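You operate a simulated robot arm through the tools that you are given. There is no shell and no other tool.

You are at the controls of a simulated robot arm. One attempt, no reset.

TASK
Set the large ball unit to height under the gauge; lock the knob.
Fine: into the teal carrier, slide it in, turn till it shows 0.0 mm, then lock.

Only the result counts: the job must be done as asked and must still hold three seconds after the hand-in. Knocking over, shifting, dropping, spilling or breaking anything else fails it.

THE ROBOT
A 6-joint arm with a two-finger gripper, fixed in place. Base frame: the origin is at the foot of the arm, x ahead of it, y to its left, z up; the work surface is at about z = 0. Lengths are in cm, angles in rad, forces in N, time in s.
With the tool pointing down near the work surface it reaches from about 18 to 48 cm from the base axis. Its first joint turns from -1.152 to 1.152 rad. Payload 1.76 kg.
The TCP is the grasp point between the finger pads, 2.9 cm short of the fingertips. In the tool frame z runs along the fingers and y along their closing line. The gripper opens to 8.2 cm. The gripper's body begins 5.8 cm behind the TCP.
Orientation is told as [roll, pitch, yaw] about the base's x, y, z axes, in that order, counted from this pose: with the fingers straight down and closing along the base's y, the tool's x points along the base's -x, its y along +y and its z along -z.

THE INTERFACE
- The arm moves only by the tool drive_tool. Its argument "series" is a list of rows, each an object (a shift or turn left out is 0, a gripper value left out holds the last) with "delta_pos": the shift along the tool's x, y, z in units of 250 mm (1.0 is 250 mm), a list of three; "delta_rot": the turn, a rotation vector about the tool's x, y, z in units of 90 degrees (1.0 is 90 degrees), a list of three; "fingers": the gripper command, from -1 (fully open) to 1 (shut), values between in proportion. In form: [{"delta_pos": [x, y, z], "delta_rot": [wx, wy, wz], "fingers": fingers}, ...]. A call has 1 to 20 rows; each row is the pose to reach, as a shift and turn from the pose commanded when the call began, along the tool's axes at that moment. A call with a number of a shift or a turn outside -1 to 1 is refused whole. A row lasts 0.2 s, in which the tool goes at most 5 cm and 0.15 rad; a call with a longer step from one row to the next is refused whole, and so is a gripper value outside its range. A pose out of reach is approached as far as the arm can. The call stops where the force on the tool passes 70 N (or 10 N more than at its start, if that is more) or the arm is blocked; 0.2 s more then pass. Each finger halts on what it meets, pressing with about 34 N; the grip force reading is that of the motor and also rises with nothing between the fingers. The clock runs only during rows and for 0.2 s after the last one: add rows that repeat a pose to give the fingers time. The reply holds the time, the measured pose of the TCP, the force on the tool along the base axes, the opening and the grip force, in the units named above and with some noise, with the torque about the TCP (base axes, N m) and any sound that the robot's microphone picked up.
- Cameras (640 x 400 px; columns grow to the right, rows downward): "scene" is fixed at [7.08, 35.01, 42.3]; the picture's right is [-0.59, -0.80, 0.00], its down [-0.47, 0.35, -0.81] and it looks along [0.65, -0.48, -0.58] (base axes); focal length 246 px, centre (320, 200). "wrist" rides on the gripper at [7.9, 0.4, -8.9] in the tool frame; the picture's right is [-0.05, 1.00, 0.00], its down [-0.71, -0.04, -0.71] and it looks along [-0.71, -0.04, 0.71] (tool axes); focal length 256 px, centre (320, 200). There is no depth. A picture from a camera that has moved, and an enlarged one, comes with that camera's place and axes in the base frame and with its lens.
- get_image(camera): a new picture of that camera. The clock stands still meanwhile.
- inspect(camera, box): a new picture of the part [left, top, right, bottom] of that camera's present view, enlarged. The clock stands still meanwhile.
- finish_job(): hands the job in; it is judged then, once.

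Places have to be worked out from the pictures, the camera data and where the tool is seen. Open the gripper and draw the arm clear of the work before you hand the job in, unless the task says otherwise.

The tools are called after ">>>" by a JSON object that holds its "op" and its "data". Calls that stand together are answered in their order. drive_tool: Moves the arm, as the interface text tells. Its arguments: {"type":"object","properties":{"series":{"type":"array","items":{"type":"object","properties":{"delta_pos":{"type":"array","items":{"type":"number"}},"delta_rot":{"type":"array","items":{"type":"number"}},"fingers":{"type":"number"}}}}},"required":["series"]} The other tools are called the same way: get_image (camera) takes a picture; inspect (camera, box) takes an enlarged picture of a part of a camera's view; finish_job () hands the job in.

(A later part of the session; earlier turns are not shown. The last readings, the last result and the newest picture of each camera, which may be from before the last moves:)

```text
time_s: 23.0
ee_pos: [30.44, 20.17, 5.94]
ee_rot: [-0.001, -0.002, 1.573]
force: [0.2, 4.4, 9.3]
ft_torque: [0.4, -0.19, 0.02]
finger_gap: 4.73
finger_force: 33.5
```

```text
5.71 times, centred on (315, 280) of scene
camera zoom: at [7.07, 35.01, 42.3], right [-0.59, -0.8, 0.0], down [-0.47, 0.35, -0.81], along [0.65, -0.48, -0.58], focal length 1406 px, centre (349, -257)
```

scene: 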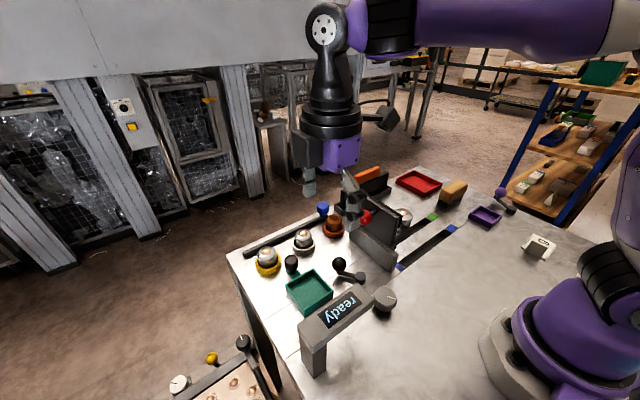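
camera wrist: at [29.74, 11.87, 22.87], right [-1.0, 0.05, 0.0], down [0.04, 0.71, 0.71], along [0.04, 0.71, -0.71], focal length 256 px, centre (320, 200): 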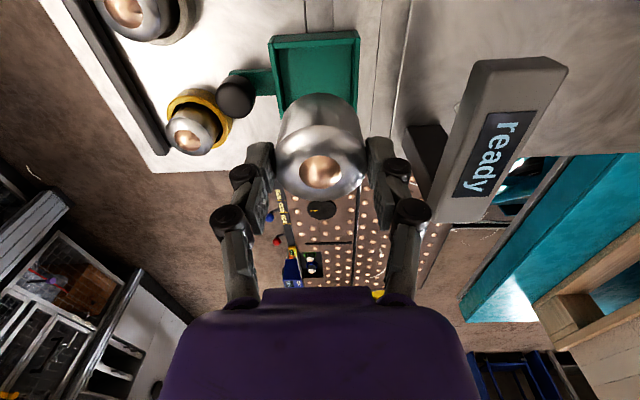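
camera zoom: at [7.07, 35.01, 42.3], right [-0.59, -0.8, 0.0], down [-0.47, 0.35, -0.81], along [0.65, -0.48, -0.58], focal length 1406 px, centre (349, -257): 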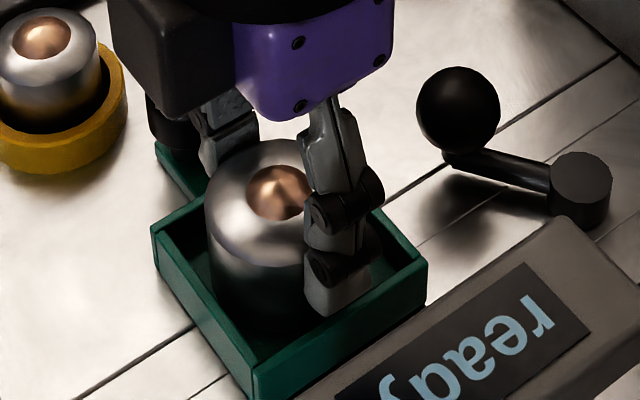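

>>> {"op": "drive_tool", "data": {"series": [{"fingers": -0.3}, {"fingers": -0.45}, {"delta_pos": [0, 0, 0], "fingers": -0.6}, {"delta_pos": [0, 0, -0.04], "fingers": -0.6}, {"delta_pos": [0, 0, -0.12], "fingers": -0.7}, {"delta_pos": [0, 0, -0.2], "fingers": -0.8}, {"delta_pos": [0, 0, -0.2], "fingers": -0.8}]}}

>>> {"op": "inspect", "data": {"camera": "wrist", "box": [200, 20, 440, 200]}}

>>> {"op": "inspect", "data": {"camera": "scene", "box": [265, 235, 385, 335]}}

```text
time_s: 24.6
ee_pos: [30.35, 20.04, 10.75]
ee_rot: [0.002, 0.001, 1.572]
force: [0.2, -0.2, 0.1]
ft_torque: [0.06, -0.01, 0.03]
finger_gap: 7.36
finger_force: 0.2
```

```text
2.22 times, centred on (320, 110) of wrist
camera zoom: at [29.84, 12.12, 19.71], right [-1.0, 0.05, 0.0], down [0.04, 0.71, 0.71], along [0.04, 0.71, -0.71], focal length 569 px, centre (320, 400)
```

zoom: 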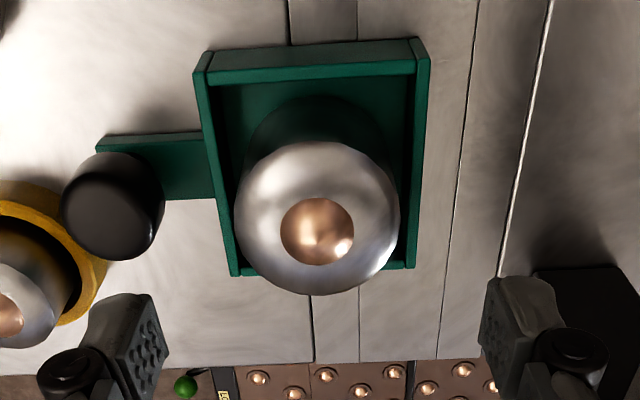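

```text
4.00 times, centred on (325, 285) of scene
camera zoom: at [7.08, 35.01, 42.3], right [-0.59, -0.8, 0.0], down [-0.47, 0.35, -0.81], along [0.65, -0.48, -0.58], focal length 984 px, centre (300, -140)
```

zoom: 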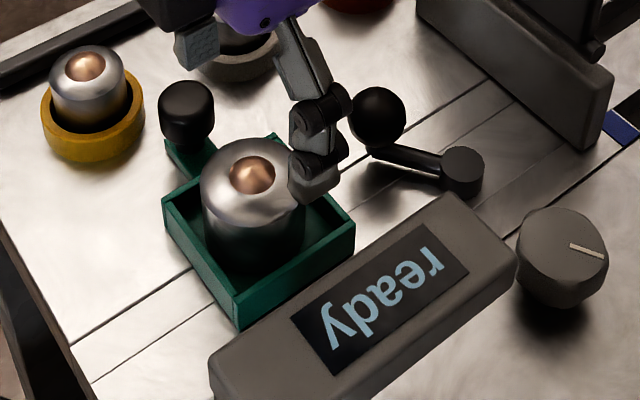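

The unit stands upright in the carrier. Next I'll take the handle knob (about (37.0, 20.1), top z≈4.1, ~2.9 cm across) with the tool yawed to 45°. That keeps the fingers clear of the yellow unit and the camera clear of the gauge.

>>> {"op": "drive_tool", "data": {"series": [{"delta_pos": [0, -0.05, -0.02], "delta_rot": [0, 0, 0.085], "fingers": -0.3}, {"delta_pos": [0, -0.1, -0.02], "delta_rot": [0, 0, 0.17]}, {"delta_pos": [0, -0.15, -0.02], "delta_rot": [0, 0, 0.255]}, {"delta_pos": [0, -0.2, -0.02], "delta_rot": [0, 0, 0.34]}, {"delta_pos": [-0.002, -0.24, 0], "delta_rot": [0, 0, 0.425]}, {"delta_pos": [-0.002, -0.264, 0.02], "delta_rot": [0, 0, 0.5], "fingers": -0.3}, {"delta_pos": [-0.002, -0.264, 0.02], "delta_rot": [0, 0, 0.5]}]}}

>>> {"op": "get_image", "data": {"camera": "wrist"}}

>>> {"op": "inspect", "data": {"camera": "scene", "box": [230, 190, 410, 350]}}

```text
time_s: 26.2
ee_pos: [37.17, 20.03, 10.27]
ee_rot: [0.002, 0.002, 0.784]
force: [0.1, -0.4, -0.3]
ft_torque: [0.0, 0.01, 0.02]
finger_gap: 5.32
finger_force: 0.1
```

```text
taken
camera wrist: at [31.05, 14.6, 19.22], right [-0.67, 0.74, 0.0], down [0.53, 0.47, 0.71], along [0.53, 0.47, -0.71], focal length 256 px, centre (320, 200)
```

wrist: 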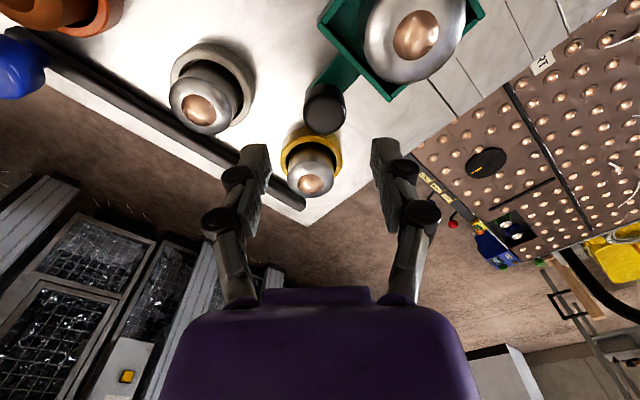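

```text
2.50 times, centred on (320, 270) of scene
camera zoom: at [7.08, 35.01, 42.3], right [-0.59, -0.8, 0.0], down [-0.47, 0.35, -0.81], along [0.65, -0.48, -0.58], focal length 615 px, centre (320, 25)
```

zoom: 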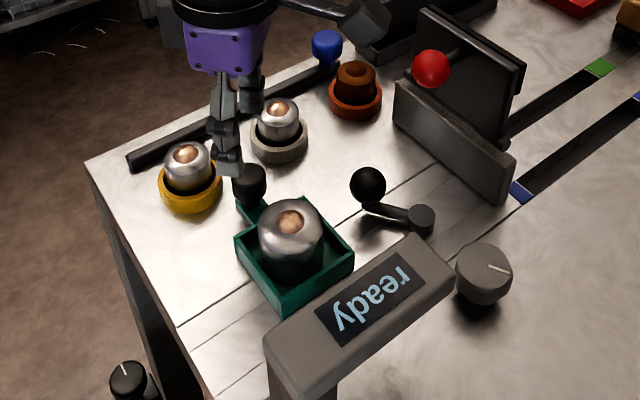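

>>> {"op": "inspect", "data": {"camera": "wrist", "box": [250, 50, 410, 150]}}

>>> {"op": "inspect", "data": {"camera": "scene", "box": [265, 230, 325, 290]}}

```text
4.00 times, centred on (330, 100) of wrist
camera zoom: at [31.05, 14.6, 19.22], right [-0.67, 0.74, 0.0], down [0.53, 0.47, 0.71], along [0.53, 0.47, -0.71], focal length 1024 px, centre (280, 600)
```

zoom: 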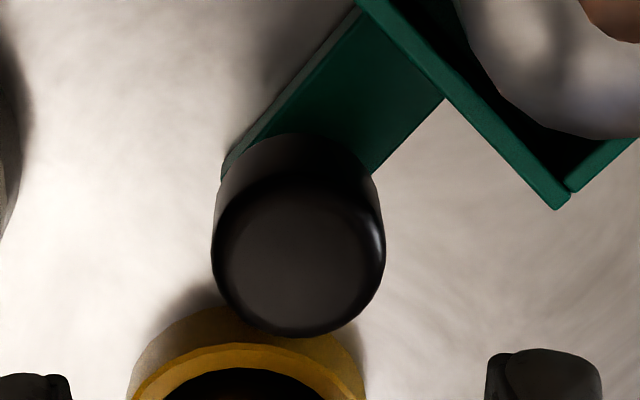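

```text
6.67 times, centred on (295, 260) of scene
camera zoom: at [7.08, 35.01, 42.3], right [-0.59, -0.8, 0.0], down [-0.47, 0.35, -0.81], along [0.65, -0.48, -0.58], focal length 1640 px, centre (487, -200)
```

zoom: 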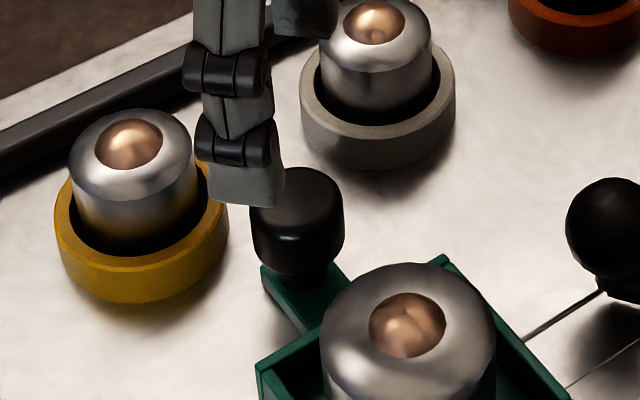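

The knob is at about (36.8, 20.1). I'll correct by -0.3 cm in x, descend to z≈5.3, and close on it.

>>> {"op": "drive_tool", "data": {"series": [{"delta_pos": [0.008, 0.0107, 0.05], "fingers": -0.3}, {"delta_pos": [0.008, 0.0107, 0.12]}, {"delta_pos": [0.008, 0.0107, 0.18]}, {"delta_pos": [0.008, 0.0107, 0.199]}, {"delta_pos": [0.008, 0.0107, 0.199]}]}}

>>> {"op": "inspect", "data": {"camera": "wrist", "box": [200, 50, 440, 230]}}

>>> {"op": "inspect", "data": {"camera": "scene", "box": [250, 210, 370, 310]}}

```text
time_s: 27.4
ee_pos: [36.88, 20.08, 5.28]
ee_rot: [0.002, 0.001, 0.786]
force: [-0.1, -0.4, 0.0]
ft_torque: [-0.02, -0.02, 0.02]
finger_gap: 5.3
finger_force: 0.1
```

```text
2.22 times, centred on (320, 140) of wrist
camera zoom: at [30.79, 14.69, 14.27], right [-0.67, 0.74, 0.0], down [0.53, 0.47, 0.71], along [0.53, 0.47, -0.71], focal length 569 px, centre (320, 333)
```

zoom: 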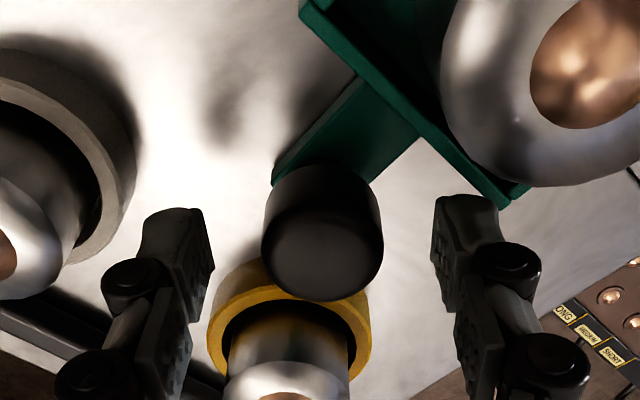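

```text
4.00 times, centred on (310, 260) of scene
camera zoom: at [7.08, 35.01, 42.3], right [-0.59, -0.8, 0.0], down [-0.47, 0.35, -0.81], along [0.65, -0.48, -0.58], focal length 984 px, centre (360, -40)
```

zoom: 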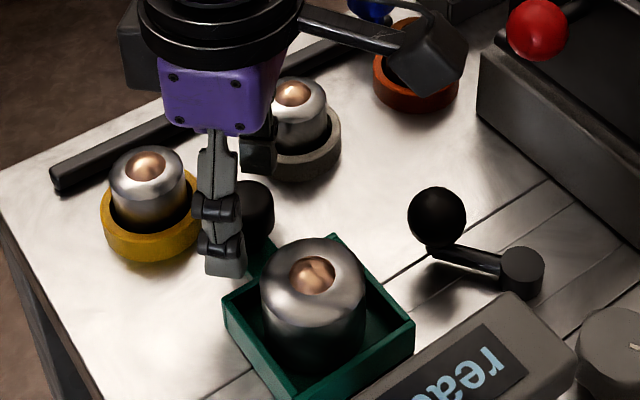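

The knob is centred between the open fingers. I'll lower 0.3 cm more and close.

>>> {"op": "drive_tool", "data": {"series": [{"delta_pos": [0, 0, 0.012], "fingers": -0.3}, {"delta_pos": [0, 0, 0.012], "fingers": 0.1}, {"delta_pos": [0, 0, 0.012], "fingers": 0.5}, {"delta_pos": [0, 0, 0.012], "fingers": 1}, {"delta_pos": [0, 0, 0.012], "fingers": 1}]}}

>>> {"op": "inspect", "data": {"camera": "wrist", "box": [200, 50, 440, 230]}}

```text
time_s: 28.6
ee_pos: [36.82, 20.05, 5.11]
ee_rot: [0.002, 0.001, 0.786]
force: [-0.3, 4.2, 0.5]
ft_torque: [0.19, -0.16, -0.04]
finger_gap: 2.72
finger_force: 35.3
```

```text
2.22 times, centred on (320, 140) of wrist
camera zoom: at [30.78, 14.72, 14.0], right [-0.67, 0.74, 0.0], down [0.53, 0.47, 0.71], along [0.53, 0.47, -0.71], focal length 569 px, centre (320, 333)
```

zoom: 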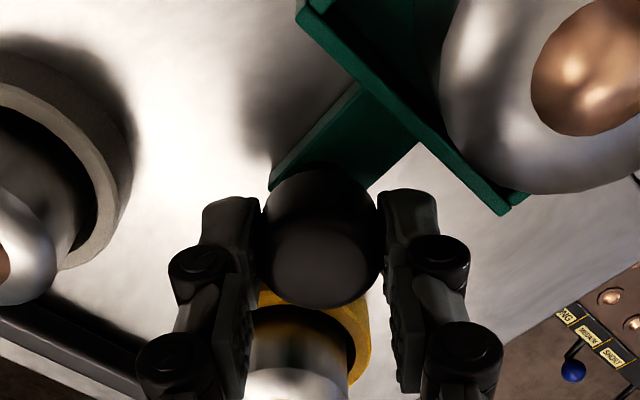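

The knob is gripped (gap 2.72 cm). I'll slide the carrier slowly toward -x, 2.5 cm first, to check that it runs freely and the unit stays upright.

>>> {"op": "drive_tool", "data": {"series": [{"delta_pos": [0.0141, 0.0141, 0], "fingers": 1}, {"delta_pos": [0.0283, 0.0283, 0]}, {"delta_pos": [0.0424, 0.0424, 0]}, {"delta_pos": [0.0566, 0.0566, 0]}, {"delta_pos": [0.0707, 0.0707, 0]}, {"delta_pos": [0.0707, 0.0707, 0]}]}}

>>> {"op": "inspect", "data": {"camera": "scene", "box": [250, 210, 400, 340]}}

```text
time_s: 30.0
ee_pos: [34.04, 20.16, 5.14]
ee_rot: [0.004, 0.003, 0.787]
force: [-0.3, 5.4, -36.7]
ft_torque: [0.28, -0.25, -0.05]
finger_gap: 2.71
finger_force: 36.0
```

```text
3.08 times, centred on (325, 275) of scene
camera zoom: at [7.09, 35.02, 42.29], right [-0.59, -0.8, 0.0], down [-0.47, 0.35, -0.81], along [0.65, -0.48, -0.58], focal length 757 px, centre (305, -31)
```

zoom: 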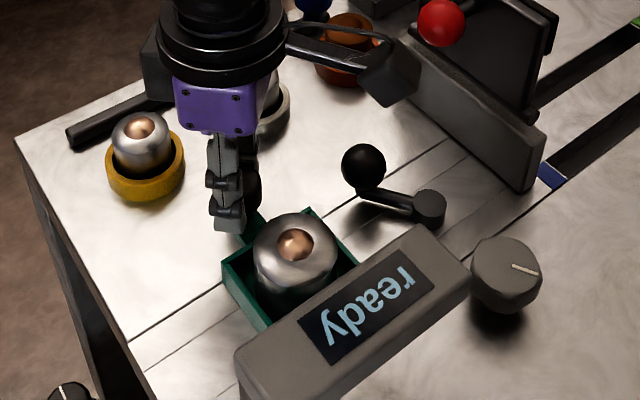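

The carrier slides in freely with the unit upright, but the tool feels 37 N of vertical pull. I'll lower slightly to relieve it and continue.

>>> {"op": "drive_tool", "data": {"series": [{"delta_pos": [0, 0, 0.006], "fingers": 1}, {"delta_pos": [0, 0, 0.006]}]}}

```text
time_s: 30.6
ee_pos: [34.14, 20.15, 4.99]
ee_rot: [0.003, 0.001, 0.783]
force: [-0.5, -8.9, -8.9]
ft_torque: [-0.82, 0.75, 0.14]
finger_gap: 2.73
finger_force: 36.0
```

>>> {"op": "drive_tool", "data": {"series": [{"delta_pos": [0.0141, 0.0141, 0.001], "fingers": 1}, {"delta_pos": [0.0283, 0.0283, 0.002]}, {"delta_pos": [0.0424, 0.0424, 0.003]}, {"delta_pos": [0.0566, 0.0566, 0.004]}, {"delta_pos": [0.0707, 0.0707, 0.005]}, {"delta_pos": [0.0849, 0.0849, 0.006]}, {"delta_pos": [0.099, 0.099, 0.007]}, {"delta_pos": [0.1131, 0.1131, 0.008]}, {"delta_pos": [0.1131, 0.1131, 0.008]}]}}

>>> {"op": "inspect", "data": {"camera": "scene", "box": [250, 210, 420, 360]}}

>>> {"op": "get_image", "data": {"camera": "wrist"}}

```text
time_s: 32.6
ee_pos: [30.21, 20.21, 4.82]
ee_rot: [0.003, -0.005, 0.787]
force: [0.4, -12.0, 32.6]
ft_torque: [-0.39, 0.0, 0.04]
finger_gap: 2.7
finger_force: 35.8
```

```text
2.67 times, centred on (335, 285) of scene
camera zoom: at [7.07, 35.01, 42.3], right [-0.59, -0.8, 0.0], down [-0.47, 0.35, -0.81], along [0.65, -0.48, -0.58], focal length 656 px, centre (280, -27)
```

zoom: 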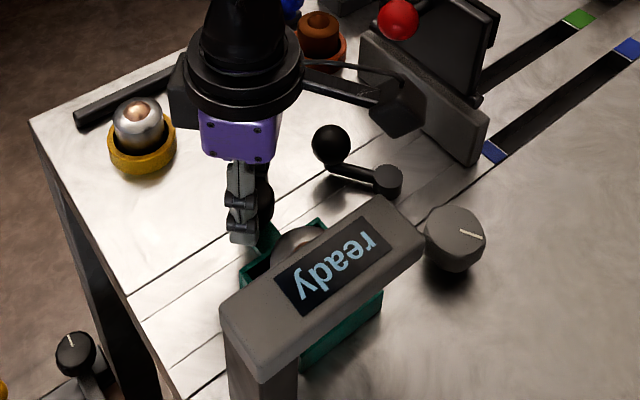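

```text
taken
camera wrist: at [24.26, 14.8, 13.72], right [-0.67, 0.74, 0.0], down [0.52, 0.47, 0.71], along [0.53, 0.48, -0.71], focal length 256 px, centre (320, 200)
```

wrist: 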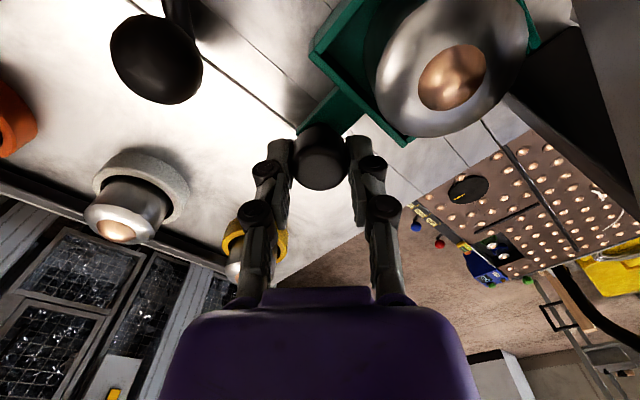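

It has moved to handle x≈30.2, with about 3.4 cm left. I'll take off the downward press first and then continue carefully.

>>> {"op": "drive_tool", "data": {"series": [{"delta_pos": [0, 0, -0.008], "fingers": 1}, {"delta_pos": [0.0141, 0.0141, -0.008]}, {"delta_pos": [0.0283, 0.0283, -0.008]}, {"delta_pos": [0.0424, 0.0424, -0.008]}, {"delta_pos": [0.0566, 0.0566, -0.008]}, {"delta_pos": [0.0566, 0.0566, -0.008]}]}}

>>> {"op": "inspect", "data": {"camera": "scene", "box": [250, 210, 420, 360]}}

```text
time_s: 33.7
ee_pos: [28.38, 20.21, 4.84]
ee_rot: [0.005, 0.002, 0.793]
force: [-0.5, 4.4, -3.6]
ft_torque: [0.03, -0.01, -0.27]
finger_gap: 2.7
finger_force: 36.0
stopped in row 5: the force on the tool passed its limit at 73 N (the readings are from after the stop); the commanded pose is now the measured one
```

```text
2.67 times, centred on (335, 285) of scene
camera zoom: at [7.08, 35.01, 42.29], right [-0.59, -0.8, 0.0], down [-0.47, 0.35, -0.81], along [0.65, -0.48, -0.58], focal length 656 px, centre (280, -27)
```

zoom: 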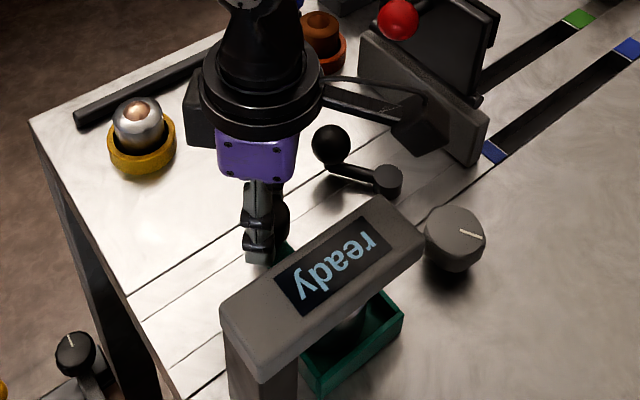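

The force limit tripped at handle x≈28.4. I need to see whether that is the end stop or something touching the gauge.

>>> {"op": "get_image", "data": {"camera": "wrist"}}

>>> {"op": "inspect", "data": {"camera": "scene", "box": [290, 250, 390, 350]}}

>>> {"op": "get_image", "data": {"camera": "scene"}}

```text
taken
camera wrist: at [22.55, 14.76, 13.8], right [-0.67, 0.74, 0.01], down [0.53, 0.47, 0.71], along [0.52, 0.48, -0.71], focal length 256 px, centre (320, 200)
```

wrist: 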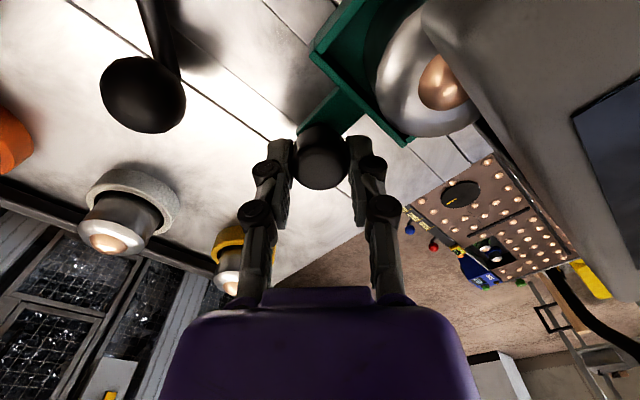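

```text
4.00 times, centred on (340, 300) of scene
camera zoom: at [7.08, 35.01, 42.29], right [-0.59, -0.8, 0.0], down [-0.47, 0.35, -0.81], along [0.65, -0.48, -0.58], focal length 984 px, centre (240, -200)
```

zoom: 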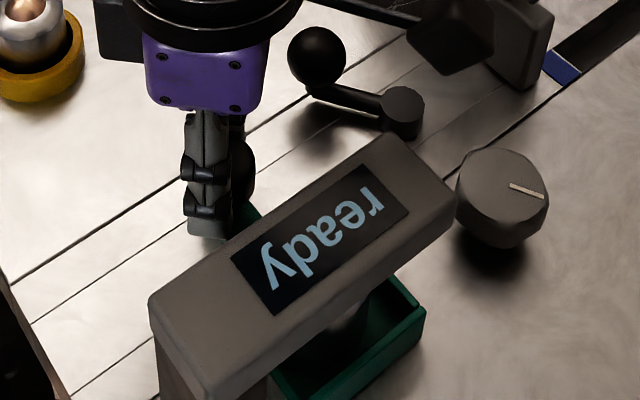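

```text
taken
```

scene: 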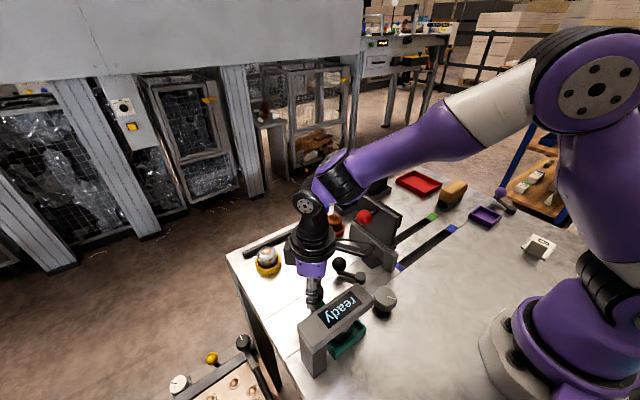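

>>> {"op": "drive_tool", "data": {"series": [{"delta_pos": [0.0014, 0.0014, 0], "fingers": 1}, {"delta_pos": [0.0028, 0.0028, 0]}, {"delta_pos": [0.0042, 0.0042, 0]}, {"delta_pos": [0.0056, 0.0056, 0]}, {"delta_pos": [0.007, 0.007, 0]}]}}

>>> {"op": "inspect", "data": {"camera": "scene", "box": [290, 250, 390, 350]}}

```text
time_s: 34.9
ee_pos: [28.2, 20.14, 4.81]
ee_rot: [0.008, 0.0, 0.792]
force: [0.7, 3.8, -14.9]
ft_torque: [0.66, -0.62, -0.08]
finger_gap: 2.7
finger_force: 35.5
```

```text
4.00 times, centred on (340, 300) of scene
camera zoom: at [7.08, 35.01, 42.29], right [-0.59, -0.8, 0.0], down [-0.47, 0.35, -0.81], along [0.65, -0.48, -0.58], focal length 984 px, centre (240, -200)
```

zoom: 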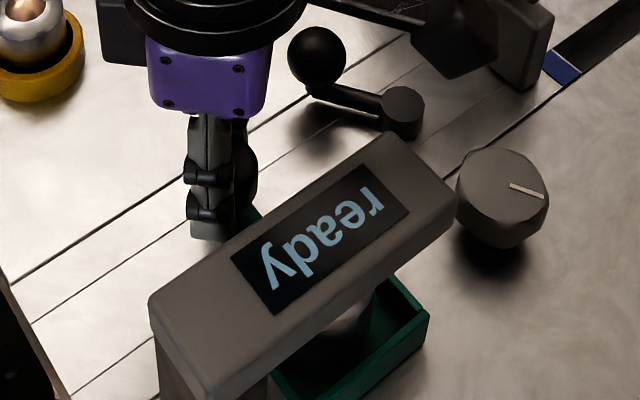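

There is no resistance along x (0.7 N), so the earlier spike was vertical strain and this is not the end stop. I'll relax z slightly and keep sliding gently.

>>> {"op": "drive_tool", "data": {"series": [{"delta_pos": [0.0028, 0.0028, 0.003], "fingers": 1}, {"delta_pos": [0.0071, 0.0071, 0.003]}, {"delta_pos": [0.0113, 0.0113, 0.003]}, {"delta_pos": [0.0156, 0.0156, 0.003]}, {"delta_pos": [0.0198, 0.0198, 0.003]}, {"delta_pos": [0.0198, 0.0198, 0.003]}]}}

>>> {"op": "inspect", "data": {"camera": "scene", "box": [290, 250, 390, 350]}}

```text
time_s: 36.3
ee_pos: [27.6, 20.22, 4.79]
ee_rot: [0.004, 0.002, 0.791]
force: [1.8, -1.5, 6.2]
ft_torque: [0.24, -0.39, 0.01]
finger_gap: 2.72
finger_force: 36.0
```

```text
4.00 times, centred on (340, 300) of scene
camera zoom: at [7.08, 35.01, 42.3], right [-0.59, -0.8, 0.0], down [-0.47, 0.35, -0.81], along [0.65, -0.48, -0.58], focal length 984 px, centre (240, -200)
```

zoom: 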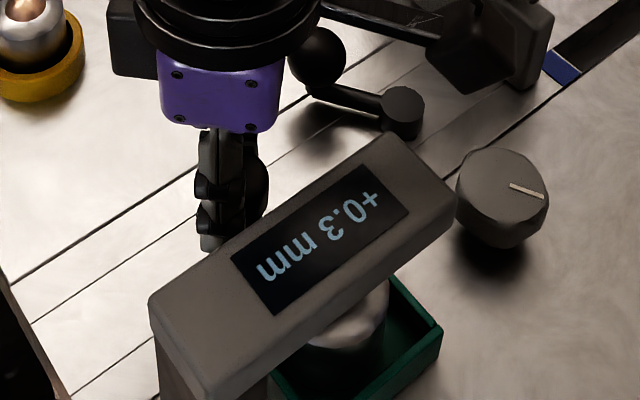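

The display now reads "+0.3 mm", so the carrier is under the gauge. I'll keep sliding gently to find the end stop so that it sits fully in.

>>> {"op": "drive_tool", "data": {"series": [{"delta_pos": [0.0028, 0.0028, 0], "fingers": 1}, {"delta_pos": [0.0057, 0.0057, 0]}, {"delta_pos": [0.0085, 0.0085, 0]}, {"delta_pos": [0.0113, 0.0113, 0]}, {"delta_pos": [0.0113, 0.0113, 0]}]}}

>>> {"op": "inspect", "data": {"camera": "scene", "box": [290, 250, 390, 350]}}

```text
time_s: 37.5
ee_pos: [27.29, 20.11, 4.89]
ee_rot: [0.001, -0.005, 0.787]
force: [43.8, -2.8, -13.1]
ft_torque: [-0.13, -0.76, 0.23]
finger_gap: 2.69
finger_force: 36.0
```

```text
4.00 times, centred on (340, 300) of scene
camera zoom: at [7.08, 35.01, 42.29], right [-0.59, -0.8, 0.0], down [-0.47, 0.35, -0.81], along [0.65, -0.48, -0.58], focal length 984 px, centre (240, -200)
```

zoom: 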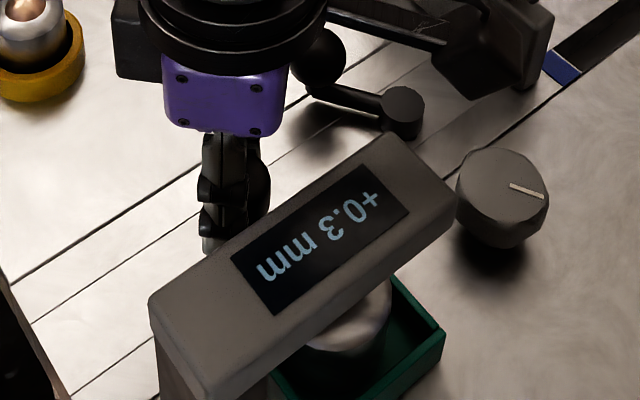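

The end stop is reached (44 N along +x at handle x≈27.3) and the display holds +0.3 mm. I'll relax the push, open slightly, and lift straight up off the handle.

>>> {"op": "drive_tool", "data": {"series": [{"delta_pos": [-0.0062, -0.0062, 0], "fingers": 1}, {"delta_pos": [-0.0062, -0.0062, 0.0], "fingers": 1}, {"delta_pos": [-0.0062, -0.0062, 0], "fingers": 0.2}, {"delta_pos": [-0.0062, -0.0062, 0], "fingers": 0.08}, {"delta_pos": [-0.0062, -0.0062, 0], "fingers": 0.08}]}}

>>> {"op": "inspect", "data": {"camera": "scene", "box": [290, 250, 390, 350]}}

```text
time_s: 38.7
ee_pos: [27.34, 20.28, 4.77]
ee_rot: [0.004, 0.003, 0.793]
force: [-0.4, 0.7, 0.1]
ft_torque: [0.02, -0.03, 0.02]
finger_gap: 3.77
finger_force: 0.1
```

```text
4.00 times, centred on (340, 300) of scene
camera zoom: at [7.08, 35.01, 42.3], right [-0.59, -0.8, 0.0], down [-0.47, 0.35, -0.81], along [0.65, -0.48, -0.58], focal length 984 px, centre (240, -200)
```

zoom: 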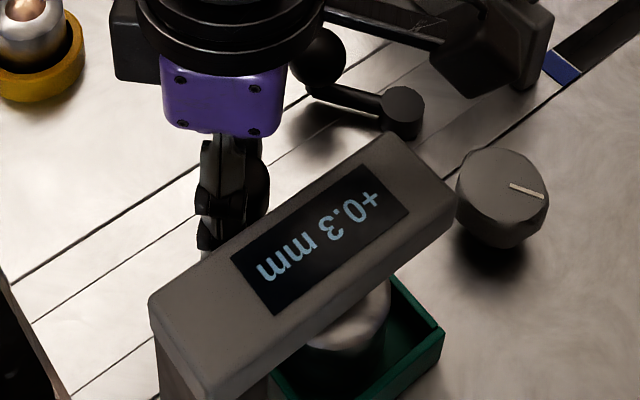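

The fingers are free of the handle and the display is unchanged. I'll lift straight up, clear of the gauge.

>>> {"op": "drive_tool", "data": {"series": [{"delta_pos": [0, 0, -0.08], "fingers": 0.08}, {"delta_pos": [0, 0, -0.2]}, {"delta_pos": [0, 0, -0.35]}, {"delta_pos": [0, 0, -0.5]}, {"delta_pos": [0, 0, -0.6]}, {"delta_pos": [0, 0, -0.6]}]}}

>>> {"op": "get_image", "data": {"camera": "wrist"}}

>>> {"op": "inspect", "data": {"camera": "scene", "box": [280, 230, 420, 350]}}

```text
time_s: 40.1
ee_pos: [27.25, 20.16, 19.88]
ee_rot: [0.005, 0.0, 0.79]
force: [-1.0, 0.8, 0.3]
ft_torque: [-0.02, -0.01, -0.04]
finger_gap: 3.79
finger_force: 0.1
```

```text
taken
camera wrist: at [21.3, 14.73, 28.75], right [-0.67, 0.74, 0.0], down [0.53, 0.47, 0.71], along [0.52, 0.48, -0.71], focal length 256 px, centre (320, 200)
```

wrist: 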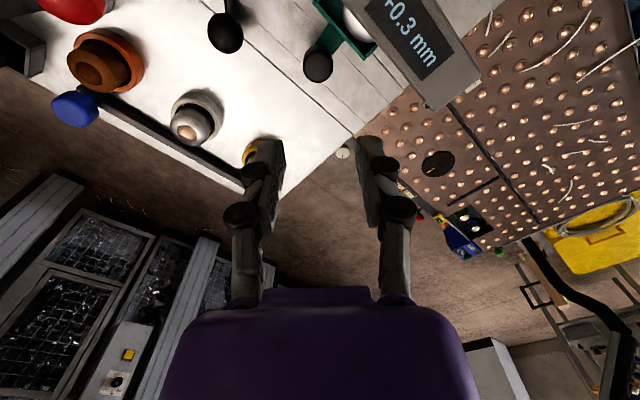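

```text
3.33 times, centred on (350, 290) of scene
camera zoom: at [7.08, 35.01, 42.3], right [-0.59, -0.8, 0.0], down [-0.47, 0.35, -0.81], along [0.65, -0.48, -0.58], focal length 820 px, centre (220, -100)
```

zoom: 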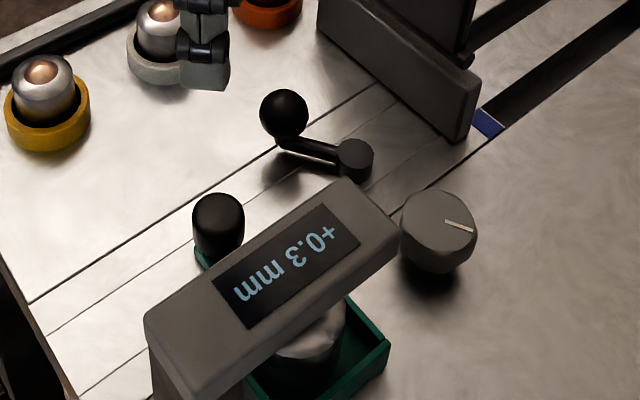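

Next is the setting knob at about (20.4, 10.5). I'll hover above it at yaw 45° and check its shape and exact position.

>>> {"op": "drive_tool", "data": {"series": [{"delta_pos": [0.15, -0.025, 0], "fingers": -0.4}, {"delta_pos": [0.3, -0.05, 0]}, {"delta_pos": [0.43, -0.07, 0]}, {"delta_pos": [0.467, -0.0773, 0.05]}, {"delta_pos": [0.467, -0.0773, 0.18]}, {"delta_pos": [0.467, -0.0773, 0.28]}, {"delta_pos": [0.467, -0.0773, 0.28]}]}}

>>> {"op": "get_image", "data": {"camera": "wrist"}}

>>> {"op": "inspect", "data": {"camera": "wrist", "box": [240, 0, 400, 160]}}

>>> {"op": "inspect", "data": {"camera": "scene", "box": [340, 250, 420, 330]}}

```text
time_s: 41.7
ee_pos: [20.6, 10.51, 12.62]
ee_rot: [0.006, 0.002, 0.79]
force: [0.3, 0.3, -0.2]
ft_torque: [0.03, 0.0, -0.01]
finger_gap: 5.73
finger_force: 0.1
```

```text
taken
camera wrist: at [14.72, 4.99, 21.61], right [-0.67, 0.74, 0.0], down [0.53, 0.47, 0.71], along [0.52, 0.48, -0.71], focal length 256 px, centre (320, 200)
```

wrist: 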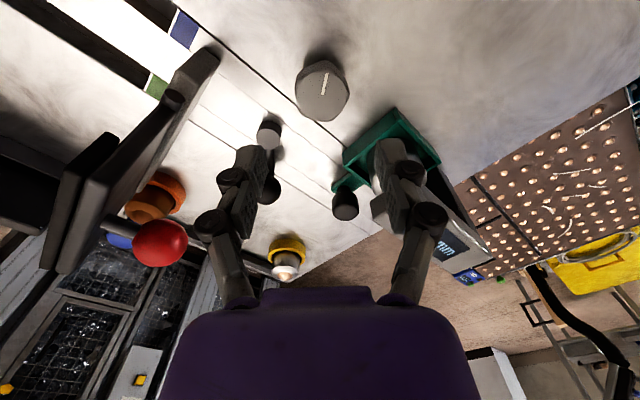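

```text
2.50 times, centred on (320, 80) of wrist
camera zoom: at [14.72, 4.99, 21.61], right [-0.67, 0.74, 0.0], down [0.53, 0.47, 0.71], along [0.52, 0.48, -0.71], focal length 640 px, centre (320, 500)
```

zoom: 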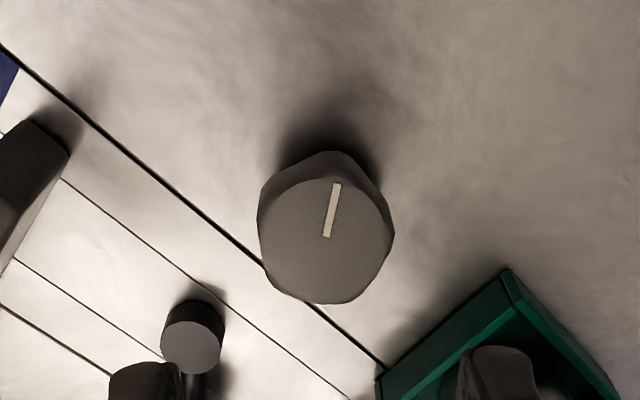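

```text
5.00 times, centred on (380, 290) of scene
camera zoom: at [7.08, 35.01, 42.3], right [-0.59, -0.8, 0.0], down [-0.47, 0.35, -0.81], along [0.65, -0.48, -0.58], focal length 1230 px, centre (20, -250)
```

zoom: 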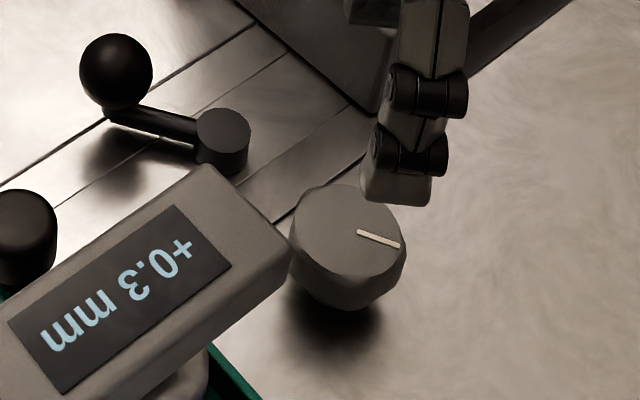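

All views agree on the knob: centre about (20.5, 10.5), top z≈2.9, about 4.1 cm across, vertical axis. I'll descend around it with the fingers open 5.7 cm, down to TCP z≈4.

>>> {"op": "drive_tool", "data": {"series": [{"delta_pos": [0.001, 0.001, 0.1], "fingers": -0.4}, {"delta_pos": [0.002, 0.002, 0.2]}, {"delta_pos": [0.002, 0.002, 0.3]}, {"delta_pos": [0.002, 0.002, 0.34]}, {"delta_pos": [0.002, 0.002, 0.34]}]}}

>>> {"op": "inspect", "data": {"camera": "wrist", "box": [200, 40, 440, 220]}}

>>> {"op": "inspect", "data": {"camera": "scene", "box": [320, 230, 420, 330]}}

```text
time_s: 42.9
ee_pos: [20.4, 10.53, 4.42]
ee_rot: [0.007, 0.003, 0.791]
force: [0.1, 0.5, 0.2]
ft_torque: [0.0, -0.01, 0.01]
finger_gap: 5.75
finger_force: 0.0
```

```text
2.22 times, centred on (320, 130) of wrist
camera zoom: at [14.58, 5.12, 13.27], right [-0.67, 0.74, 0.0], down [0.53, 0.47, 0.71], along [0.52, 0.48, -0.71], focal length 569 px, centre (320, 356)
```

zoom: 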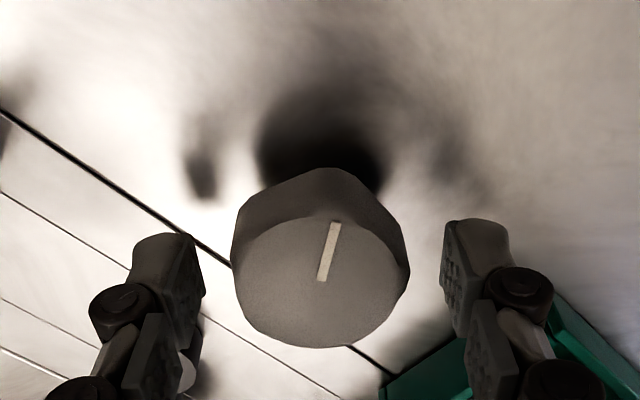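

```text
4.00 times, centred on (370, 280) of scene
camera zoom: at [7.08, 35.01, 42.3], right [-0.59, -0.8, 0.0], down [-0.47, 0.35, -0.81], along [0.65, -0.48, -0.58], focal length 984 px, centre (120, -120)
```

zoom: 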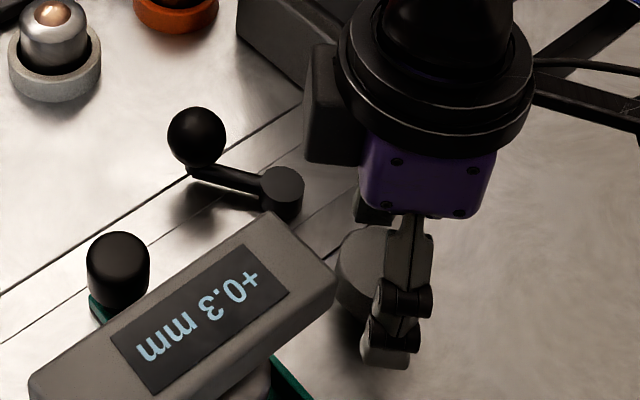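

>>> {"op": "drive_tool", "data": {"series": [{"delta_pos": [-0.003, 0, 0.016], "fingers": -0.4}, {"delta_pos": [-0.003, 0, 0.016], "fingers": -0.1}, {"delta_pos": [-0.003, 0, 0.016], "fingers": 0.2}, {"delta_pos": [-0.003, 0, 0.016], "fingers": 1}, {"delta_pos": [-0.003, 0, 0.016], "fingers": 1}]}}

>>> {"op": "inspect", "data": {"camera": "wrist", "box": [200, 40, 440, 220]}}

>>> {"op": "inspect", "data": {"camera": "scene", "box": [320, 230, 420, 330]}}

```text
time_s: 44.1
ee_pos: [20.65, 10.56, 3.82]
ee_rot: [0.004, 0.0, 0.791]
force: [8.5, -9.0, 1.4]
ft_torque: [-0.27, -0.15, 0.03]
finger_gap: 4.15
finger_force: 35.7
```

```text
2.22 times, centred on (320, 130) of wrist
camera zoom: at [14.69, 5.2, 12.89], right [-0.67, 0.74, 0.0], down [0.53, 0.47, 0.71], along [0.52, 0.48, -0.71], focal length 569 px, centre (320, 356)
```

zoom: 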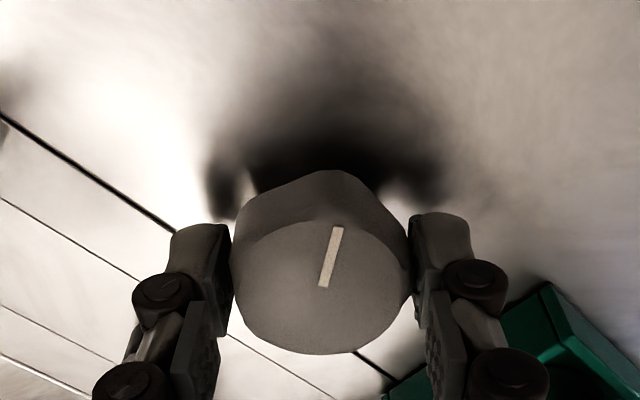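

```text
4.00 times, centred on (370, 280) of scene
camera zoom: at [7.08, 35.01, 42.3], right [-0.59, -0.8, 0.0], down [-0.47, 0.35, -0.81], along [0.65, -0.48, -0.58], focal length 984 px, centre (120, -120)
```

zoom: 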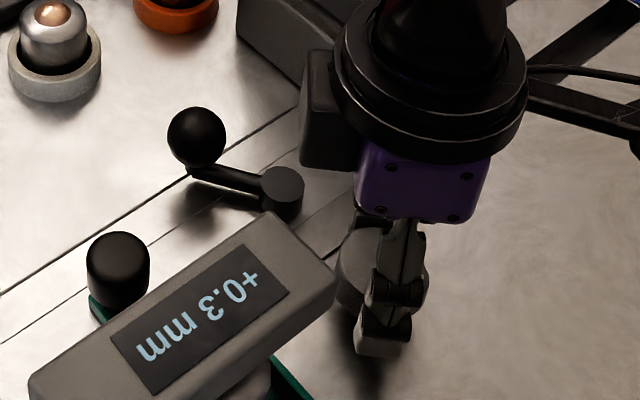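

The knob is gripped (4.15 cm) and the display still reads +0.3 mm. I'll relieve the small side load and try a 10° counter-clockwise turn, reading the display.

>>> {"op": "drive_tool", "data": {"series": [{"delta_pos": [0, -0.004, 0], "fingers": 1}, {"delta_pos": [0, -0.004, 0], "delta_rot": [0, 0, -0.055]}, {"delta_pos": [0, -0.004, 0], "delta_rot": [0, 0, -0.111]}, {"delta_pos": [0, -0.004, 0], "delta_rot": [0, 0, -0.111]}]}}

>>> {"op": "inspect", "data": {"camera": "scene", "box": [320, 230, 420, 330]}}

>>> {"op": "inspect", "data": {"camera": "wrist", "box": [200, 40, 440, 220]}}

```text
time_s: 45.1
ee_pos: [20.5, 10.51, 3.87]
ee_rot: [0.006, -0.002, 0.969]
force: [0.1, 5.5, 25.7]
ft_torque: [0.16, 0.11, 0.01]
finger_gap: 4.15
finger_force: 36.2
```

```text
4.00 times, centred on (370, 280) of scene
camera zoom: at [7.07, 35.01, 42.3], right [-0.59, -0.8, 0.0], down [-0.47, 0.35, -0.81], along [0.65, -0.48, -0.58], focal length 984 px, centre (120, -120)
```

zoom: 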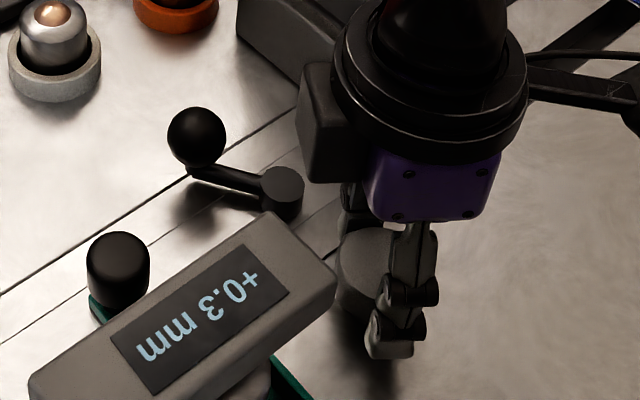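

```text
2.22 times, centred on (320, 130) of wrist
camera zoom: at [15.71, 4.22, 12.82], right [-0.79, 0.61, 0.01], down [0.43, 0.56, 0.71], along [0.43, 0.56, -0.71], focal length 569 px, centre (320, 356)
```

zoom: 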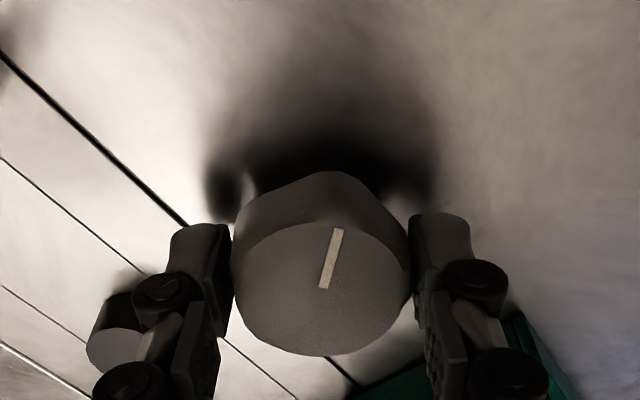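

The knob turns with the gripper, but 10° didn't change the reading. I'll turn another 20° the same way, easing the vertical load a little.

>>> {"op": "drive_tool", "data": {"series": [{"delta_pos": [0, 0, -0.006], "fingers": 1}, {"delta_pos": [0, 0, -0.006], "delta_rot": [0, 0, -0.07]}, {"delta_pos": [0, 0, -0.006], "delta_rot": [0, 0, -0.14]}, {"delta_pos": [0, 0, -0.006], "delta_rot": [0, 0, -0.222]}, {"delta_pos": [0, 0, -0.006], "delta_rot": [0, 0, -0.222]}]}}

>>> {"op": "inspect", "data": {"camera": "scene", "box": [320, 230, 420, 330]}}

>>> {"op": "inspect", "data": {"camera": "wrist", "box": [200, 40, 440, 220]}}

```text
time_s: 45.9
ee_pos: [20.66, 10.65, 3.82]
ee_rot: [0.007, -0.007, 1.142]
force: [0.1, 3.1, -3.1]
ft_torque: [0.04, 0.08, 0.0]
finger_gap: 4.13
finger_force: 35.9
stopped in row 3: the force on the tool passed its limit at 74 N (the readings are from after the stop); the commanded pose is now the measured one
```

```text
4.00 times, centred on (370, 280) of scene
camera zoom: at [7.08, 35.01, 42.3], right [-0.59, -0.8, 0.0], down [-0.47, 0.35, -0.81], along [0.65, -0.48, -0.58], focal length 984 px, centre (120, -120)
```

zoom: 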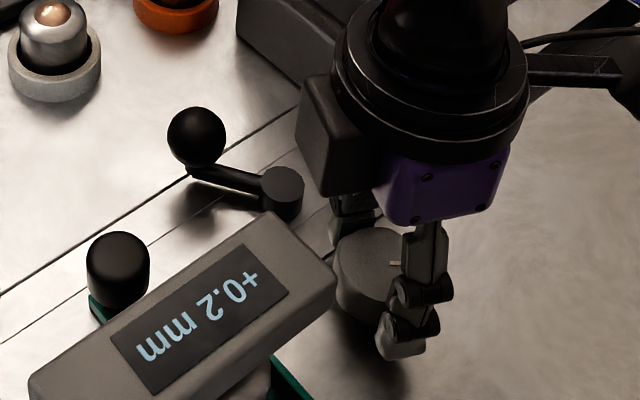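

```text
2.22 times, centred on (320, 130) of wrist
camera zoom: at [16.85, 3.46, 12.81], right [-0.89, 0.46, 0.01], down [0.33, 0.62, 0.71], along [0.32, 0.63, -0.7], focal length 569 px, centre (320, 356)
```

zoom: 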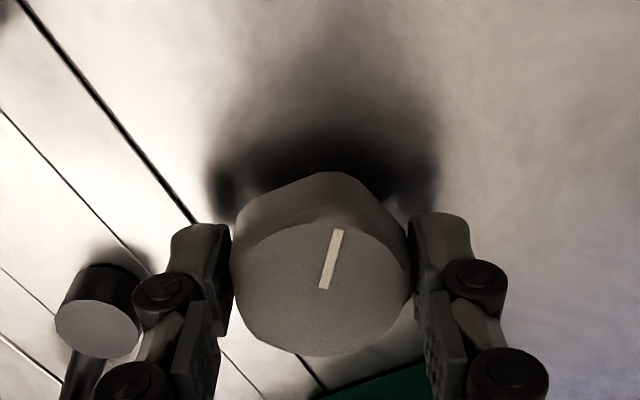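

Counter-clockwise is the right direction: 20° in all took it from +0.3 to +0.2. The force spikes are vertical strain, so I'll turn in small steps with no z change.

>>> {"op": "drive_tool", "data": {"series": [{"delta_rot": [0, 0, -0.03], "fingers": 1}, {"delta_rot": [0, 0, -0.06]}, {"delta_rot": [0, 0, -0.09]}, {"delta_rot": [0, 0, -0.12]}, {"delta_rot": [0, 0, -0.12]}]}}

>>> {"op": "inspect", "data": {"camera": "scene", "box": [320, 230, 420, 330]}}

```text
time_s: 47.0
ee_pos: [20.51, 10.77, 3.85]
ee_rot: [0.008, -0.006, 1.331]
force: [2.4, 13.1, -19.4]
ft_torque: [0.3, 0.03, -0.01]
finger_gap: 4.13
finger_force: 36.7
```

```text
4.00 times, centred on (370, 280) of scene
camera zoom: at [7.08, 35.01, 42.29], right [-0.59, -0.8, 0.0], down [-0.47, 0.35, -0.81], along [0.65, -0.48, -0.58], focal length 984 px, centre (120, -120)
```

zoom: 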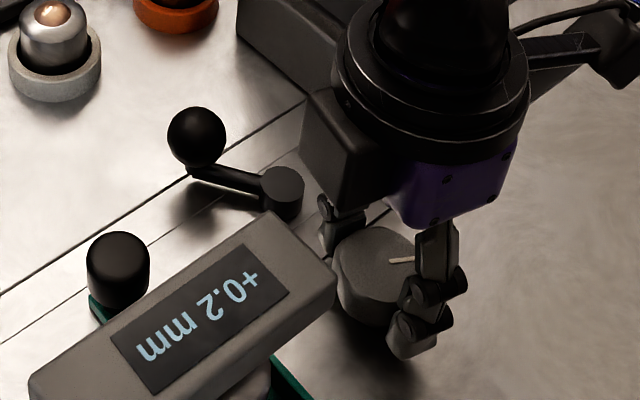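

>>> {"op": "drive_tool", "data": {"series": [{"delta_pos": [-0.002, 0, 0.001], "delta_rot": [0, 0, -0.03], "fingers": 1}, {"delta_pos": [-0.002, 0, 0.001], "delta_rot": [0, 0, -0.06]}, {"delta_pos": [-0.002, 0, 0.001], "delta_rot": [0, 0, -0.09]}, {"delta_pos": [-0.002, 0, 0.001], "delta_rot": [0, 0, -0.12]}, {"delta_pos": [-0.002, 0, 0.001], "delta_rot": [0, 0, -0.12]}]}}

>>> {"op": "inspect", "data": {"camera": "scene", "box": [320, 230, 420, 330]}}

>>> {"op": "get_image", "data": {"camera": "scene"}}

```text
time_s: 48.2
ee_pos: [20.44, 10.6, 3.78]
ee_rot: [0.007, -0.005, 1.518]
force: [-16.6, 1.1, 27.0]
ft_torque: [-0.07, 0.56, -0.05]
finger_gap: 4.14
finger_force: 36.2
```

```text
4.00 times, centred on (370, 280) of scene
camera zoom: at [7.07, 35.01, 42.3], right [-0.59, -0.8, 0.0], down [-0.47, 0.35, -0.81], along [0.65, -0.48, -0.58], focal length 984 px, centre (120, -120)
```

zoom: 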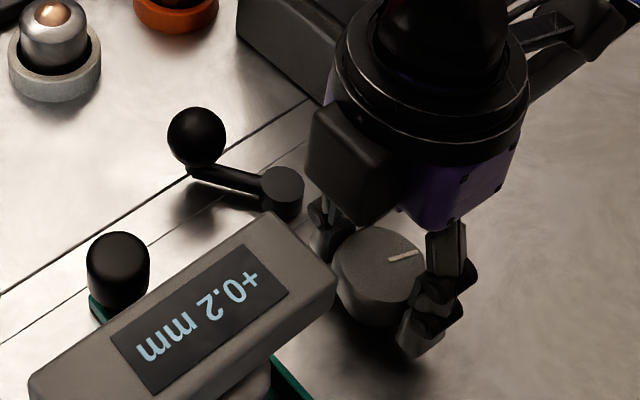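

```text
taken
```

scene: 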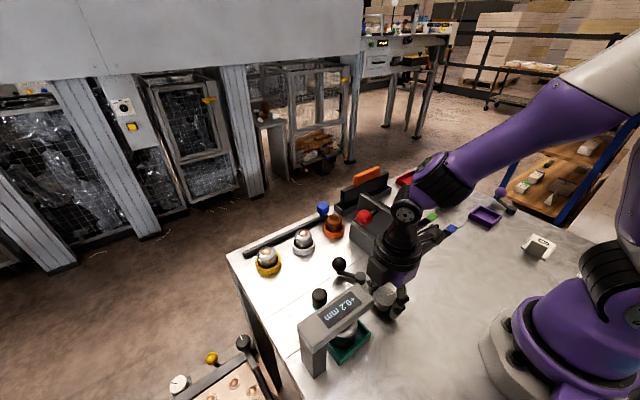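

The reading is still +0.2 at 42° of total turn. Further yaw would bring the camera near the tall panel, so I'll release, lift, rotate the tool back, and re-grip.

>>> {"op": "drive_tool", "data": {"series": [{"delta_pos": [0, 0.002, -0.002], "fingers": 1}, {"delta_pos": [0, 0.002, -0.002], "fingers": 0.0}, {"delta_pos": [0, 0.002, -0.002], "fingers": -0.4}, {"delta_pos": [0, 0.002, -0.002], "fingers": -0.4}, {"delta_pos": [0, 0.002, -0.06]}, {"delta_pos": [0, 0.002, -0.14]}, {"delta_pos": [0, 0.002, -0.16]}, {"delta_pos": [0, 0.002, -0.16]}]}}

>>> {"op": "inspect", "data": {"camera": "scene", "box": [320, 230, 420, 330]}}

```text
time_s: 50.0
ee_pos: [20.48, 10.62, 7.9]
ee_rot: [0.005, -0.007, 1.517]
force: [0.0, 0.3, 0.2]
ft_torque: [0.04, 0.01, 0.0]
finger_gap: 5.73
finger_force: 0.0
```

```text
4.00 times, centred on (370, 280) of scene
camera zoom: at [7.08, 35.01, 42.3], right [-0.59, -0.8, 0.0], down [-0.47, 0.35, -0.81], along [0.65, -0.48, -0.58], focal length 984 px, centre (120, -120)
```

zoom: 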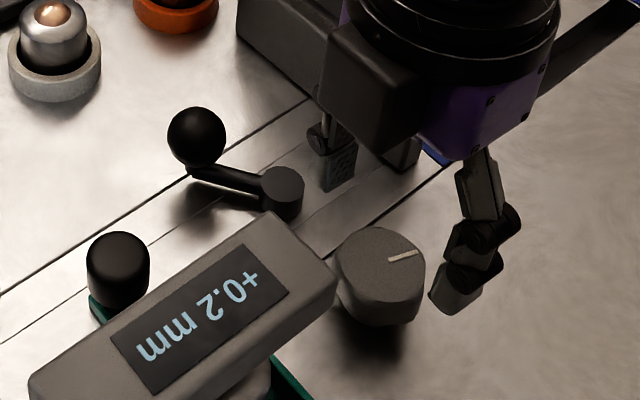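

>>> {"op": "drive_tool", "data": {"series": [{"delta_rot": [0, 0, 0.085], "fingers": -0.4}, {"delta_rot": [0, 0, 0.17]}, {"delta_rot": [0, 0, 0.255]}, {"delta_rot": [0, 0, 0.34]}, {"delta_rot": [0, 0, 0.425]}, {"delta_rot": [0, 0, 0.51]}, {"delta_rot": [0, 0, 0.595]}, {"delta_rot": [0, 0, 0.68]}, {"delta_rot": [0, 0, 0.765]}, {"delta_rot": [0, 0, 0.84]}, {"delta_rot": [0, 0, 0.84]}]}}

>>> {"op": "inspect", "data": {"camera": "wrist", "box": [200, 20, 440, 200]}}

>>> {"op": "get_image", "data": {"camera": "scene"}}

```text
time_s: 52.5
ee_pos: [20.65, 10.72, 7.94]
ee_rot: [0.009, 0.003, 0.196]
force: [-0.4, -0.4, 0.1]
ft_torque: [0.02, -0.03, -0.01]
finger_gap: 5.72
finger_force: 0.0
```

```text
2.22 times, centred on (320, 110) of wrist
camera zoom: at [12.72, 9.45, 16.93], right [-0.14, 0.99, 0.01], down [0.7, 0.1, 0.7], along [0.7, 0.11, -0.71], focal length 569 px, centre (320, 400)
```

zoom: 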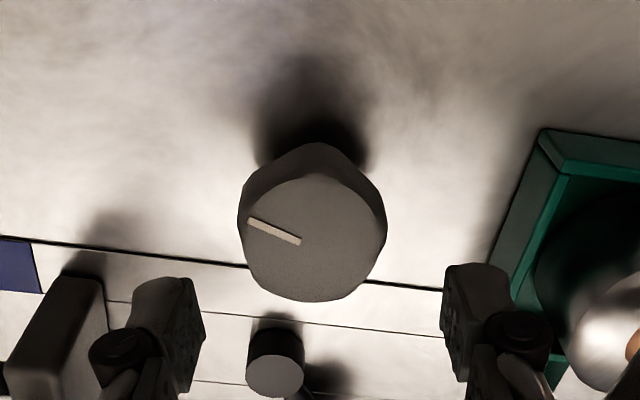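

```text
taken
```

scene: 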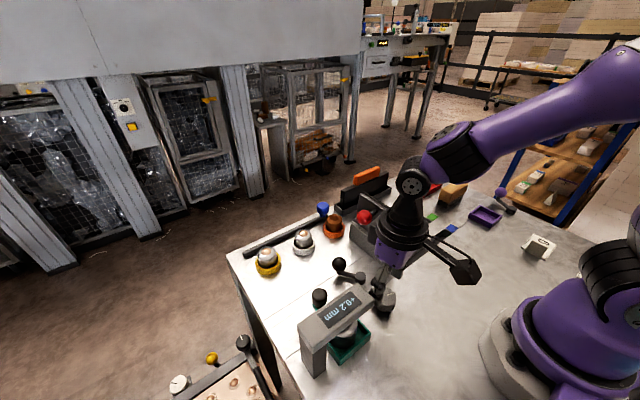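

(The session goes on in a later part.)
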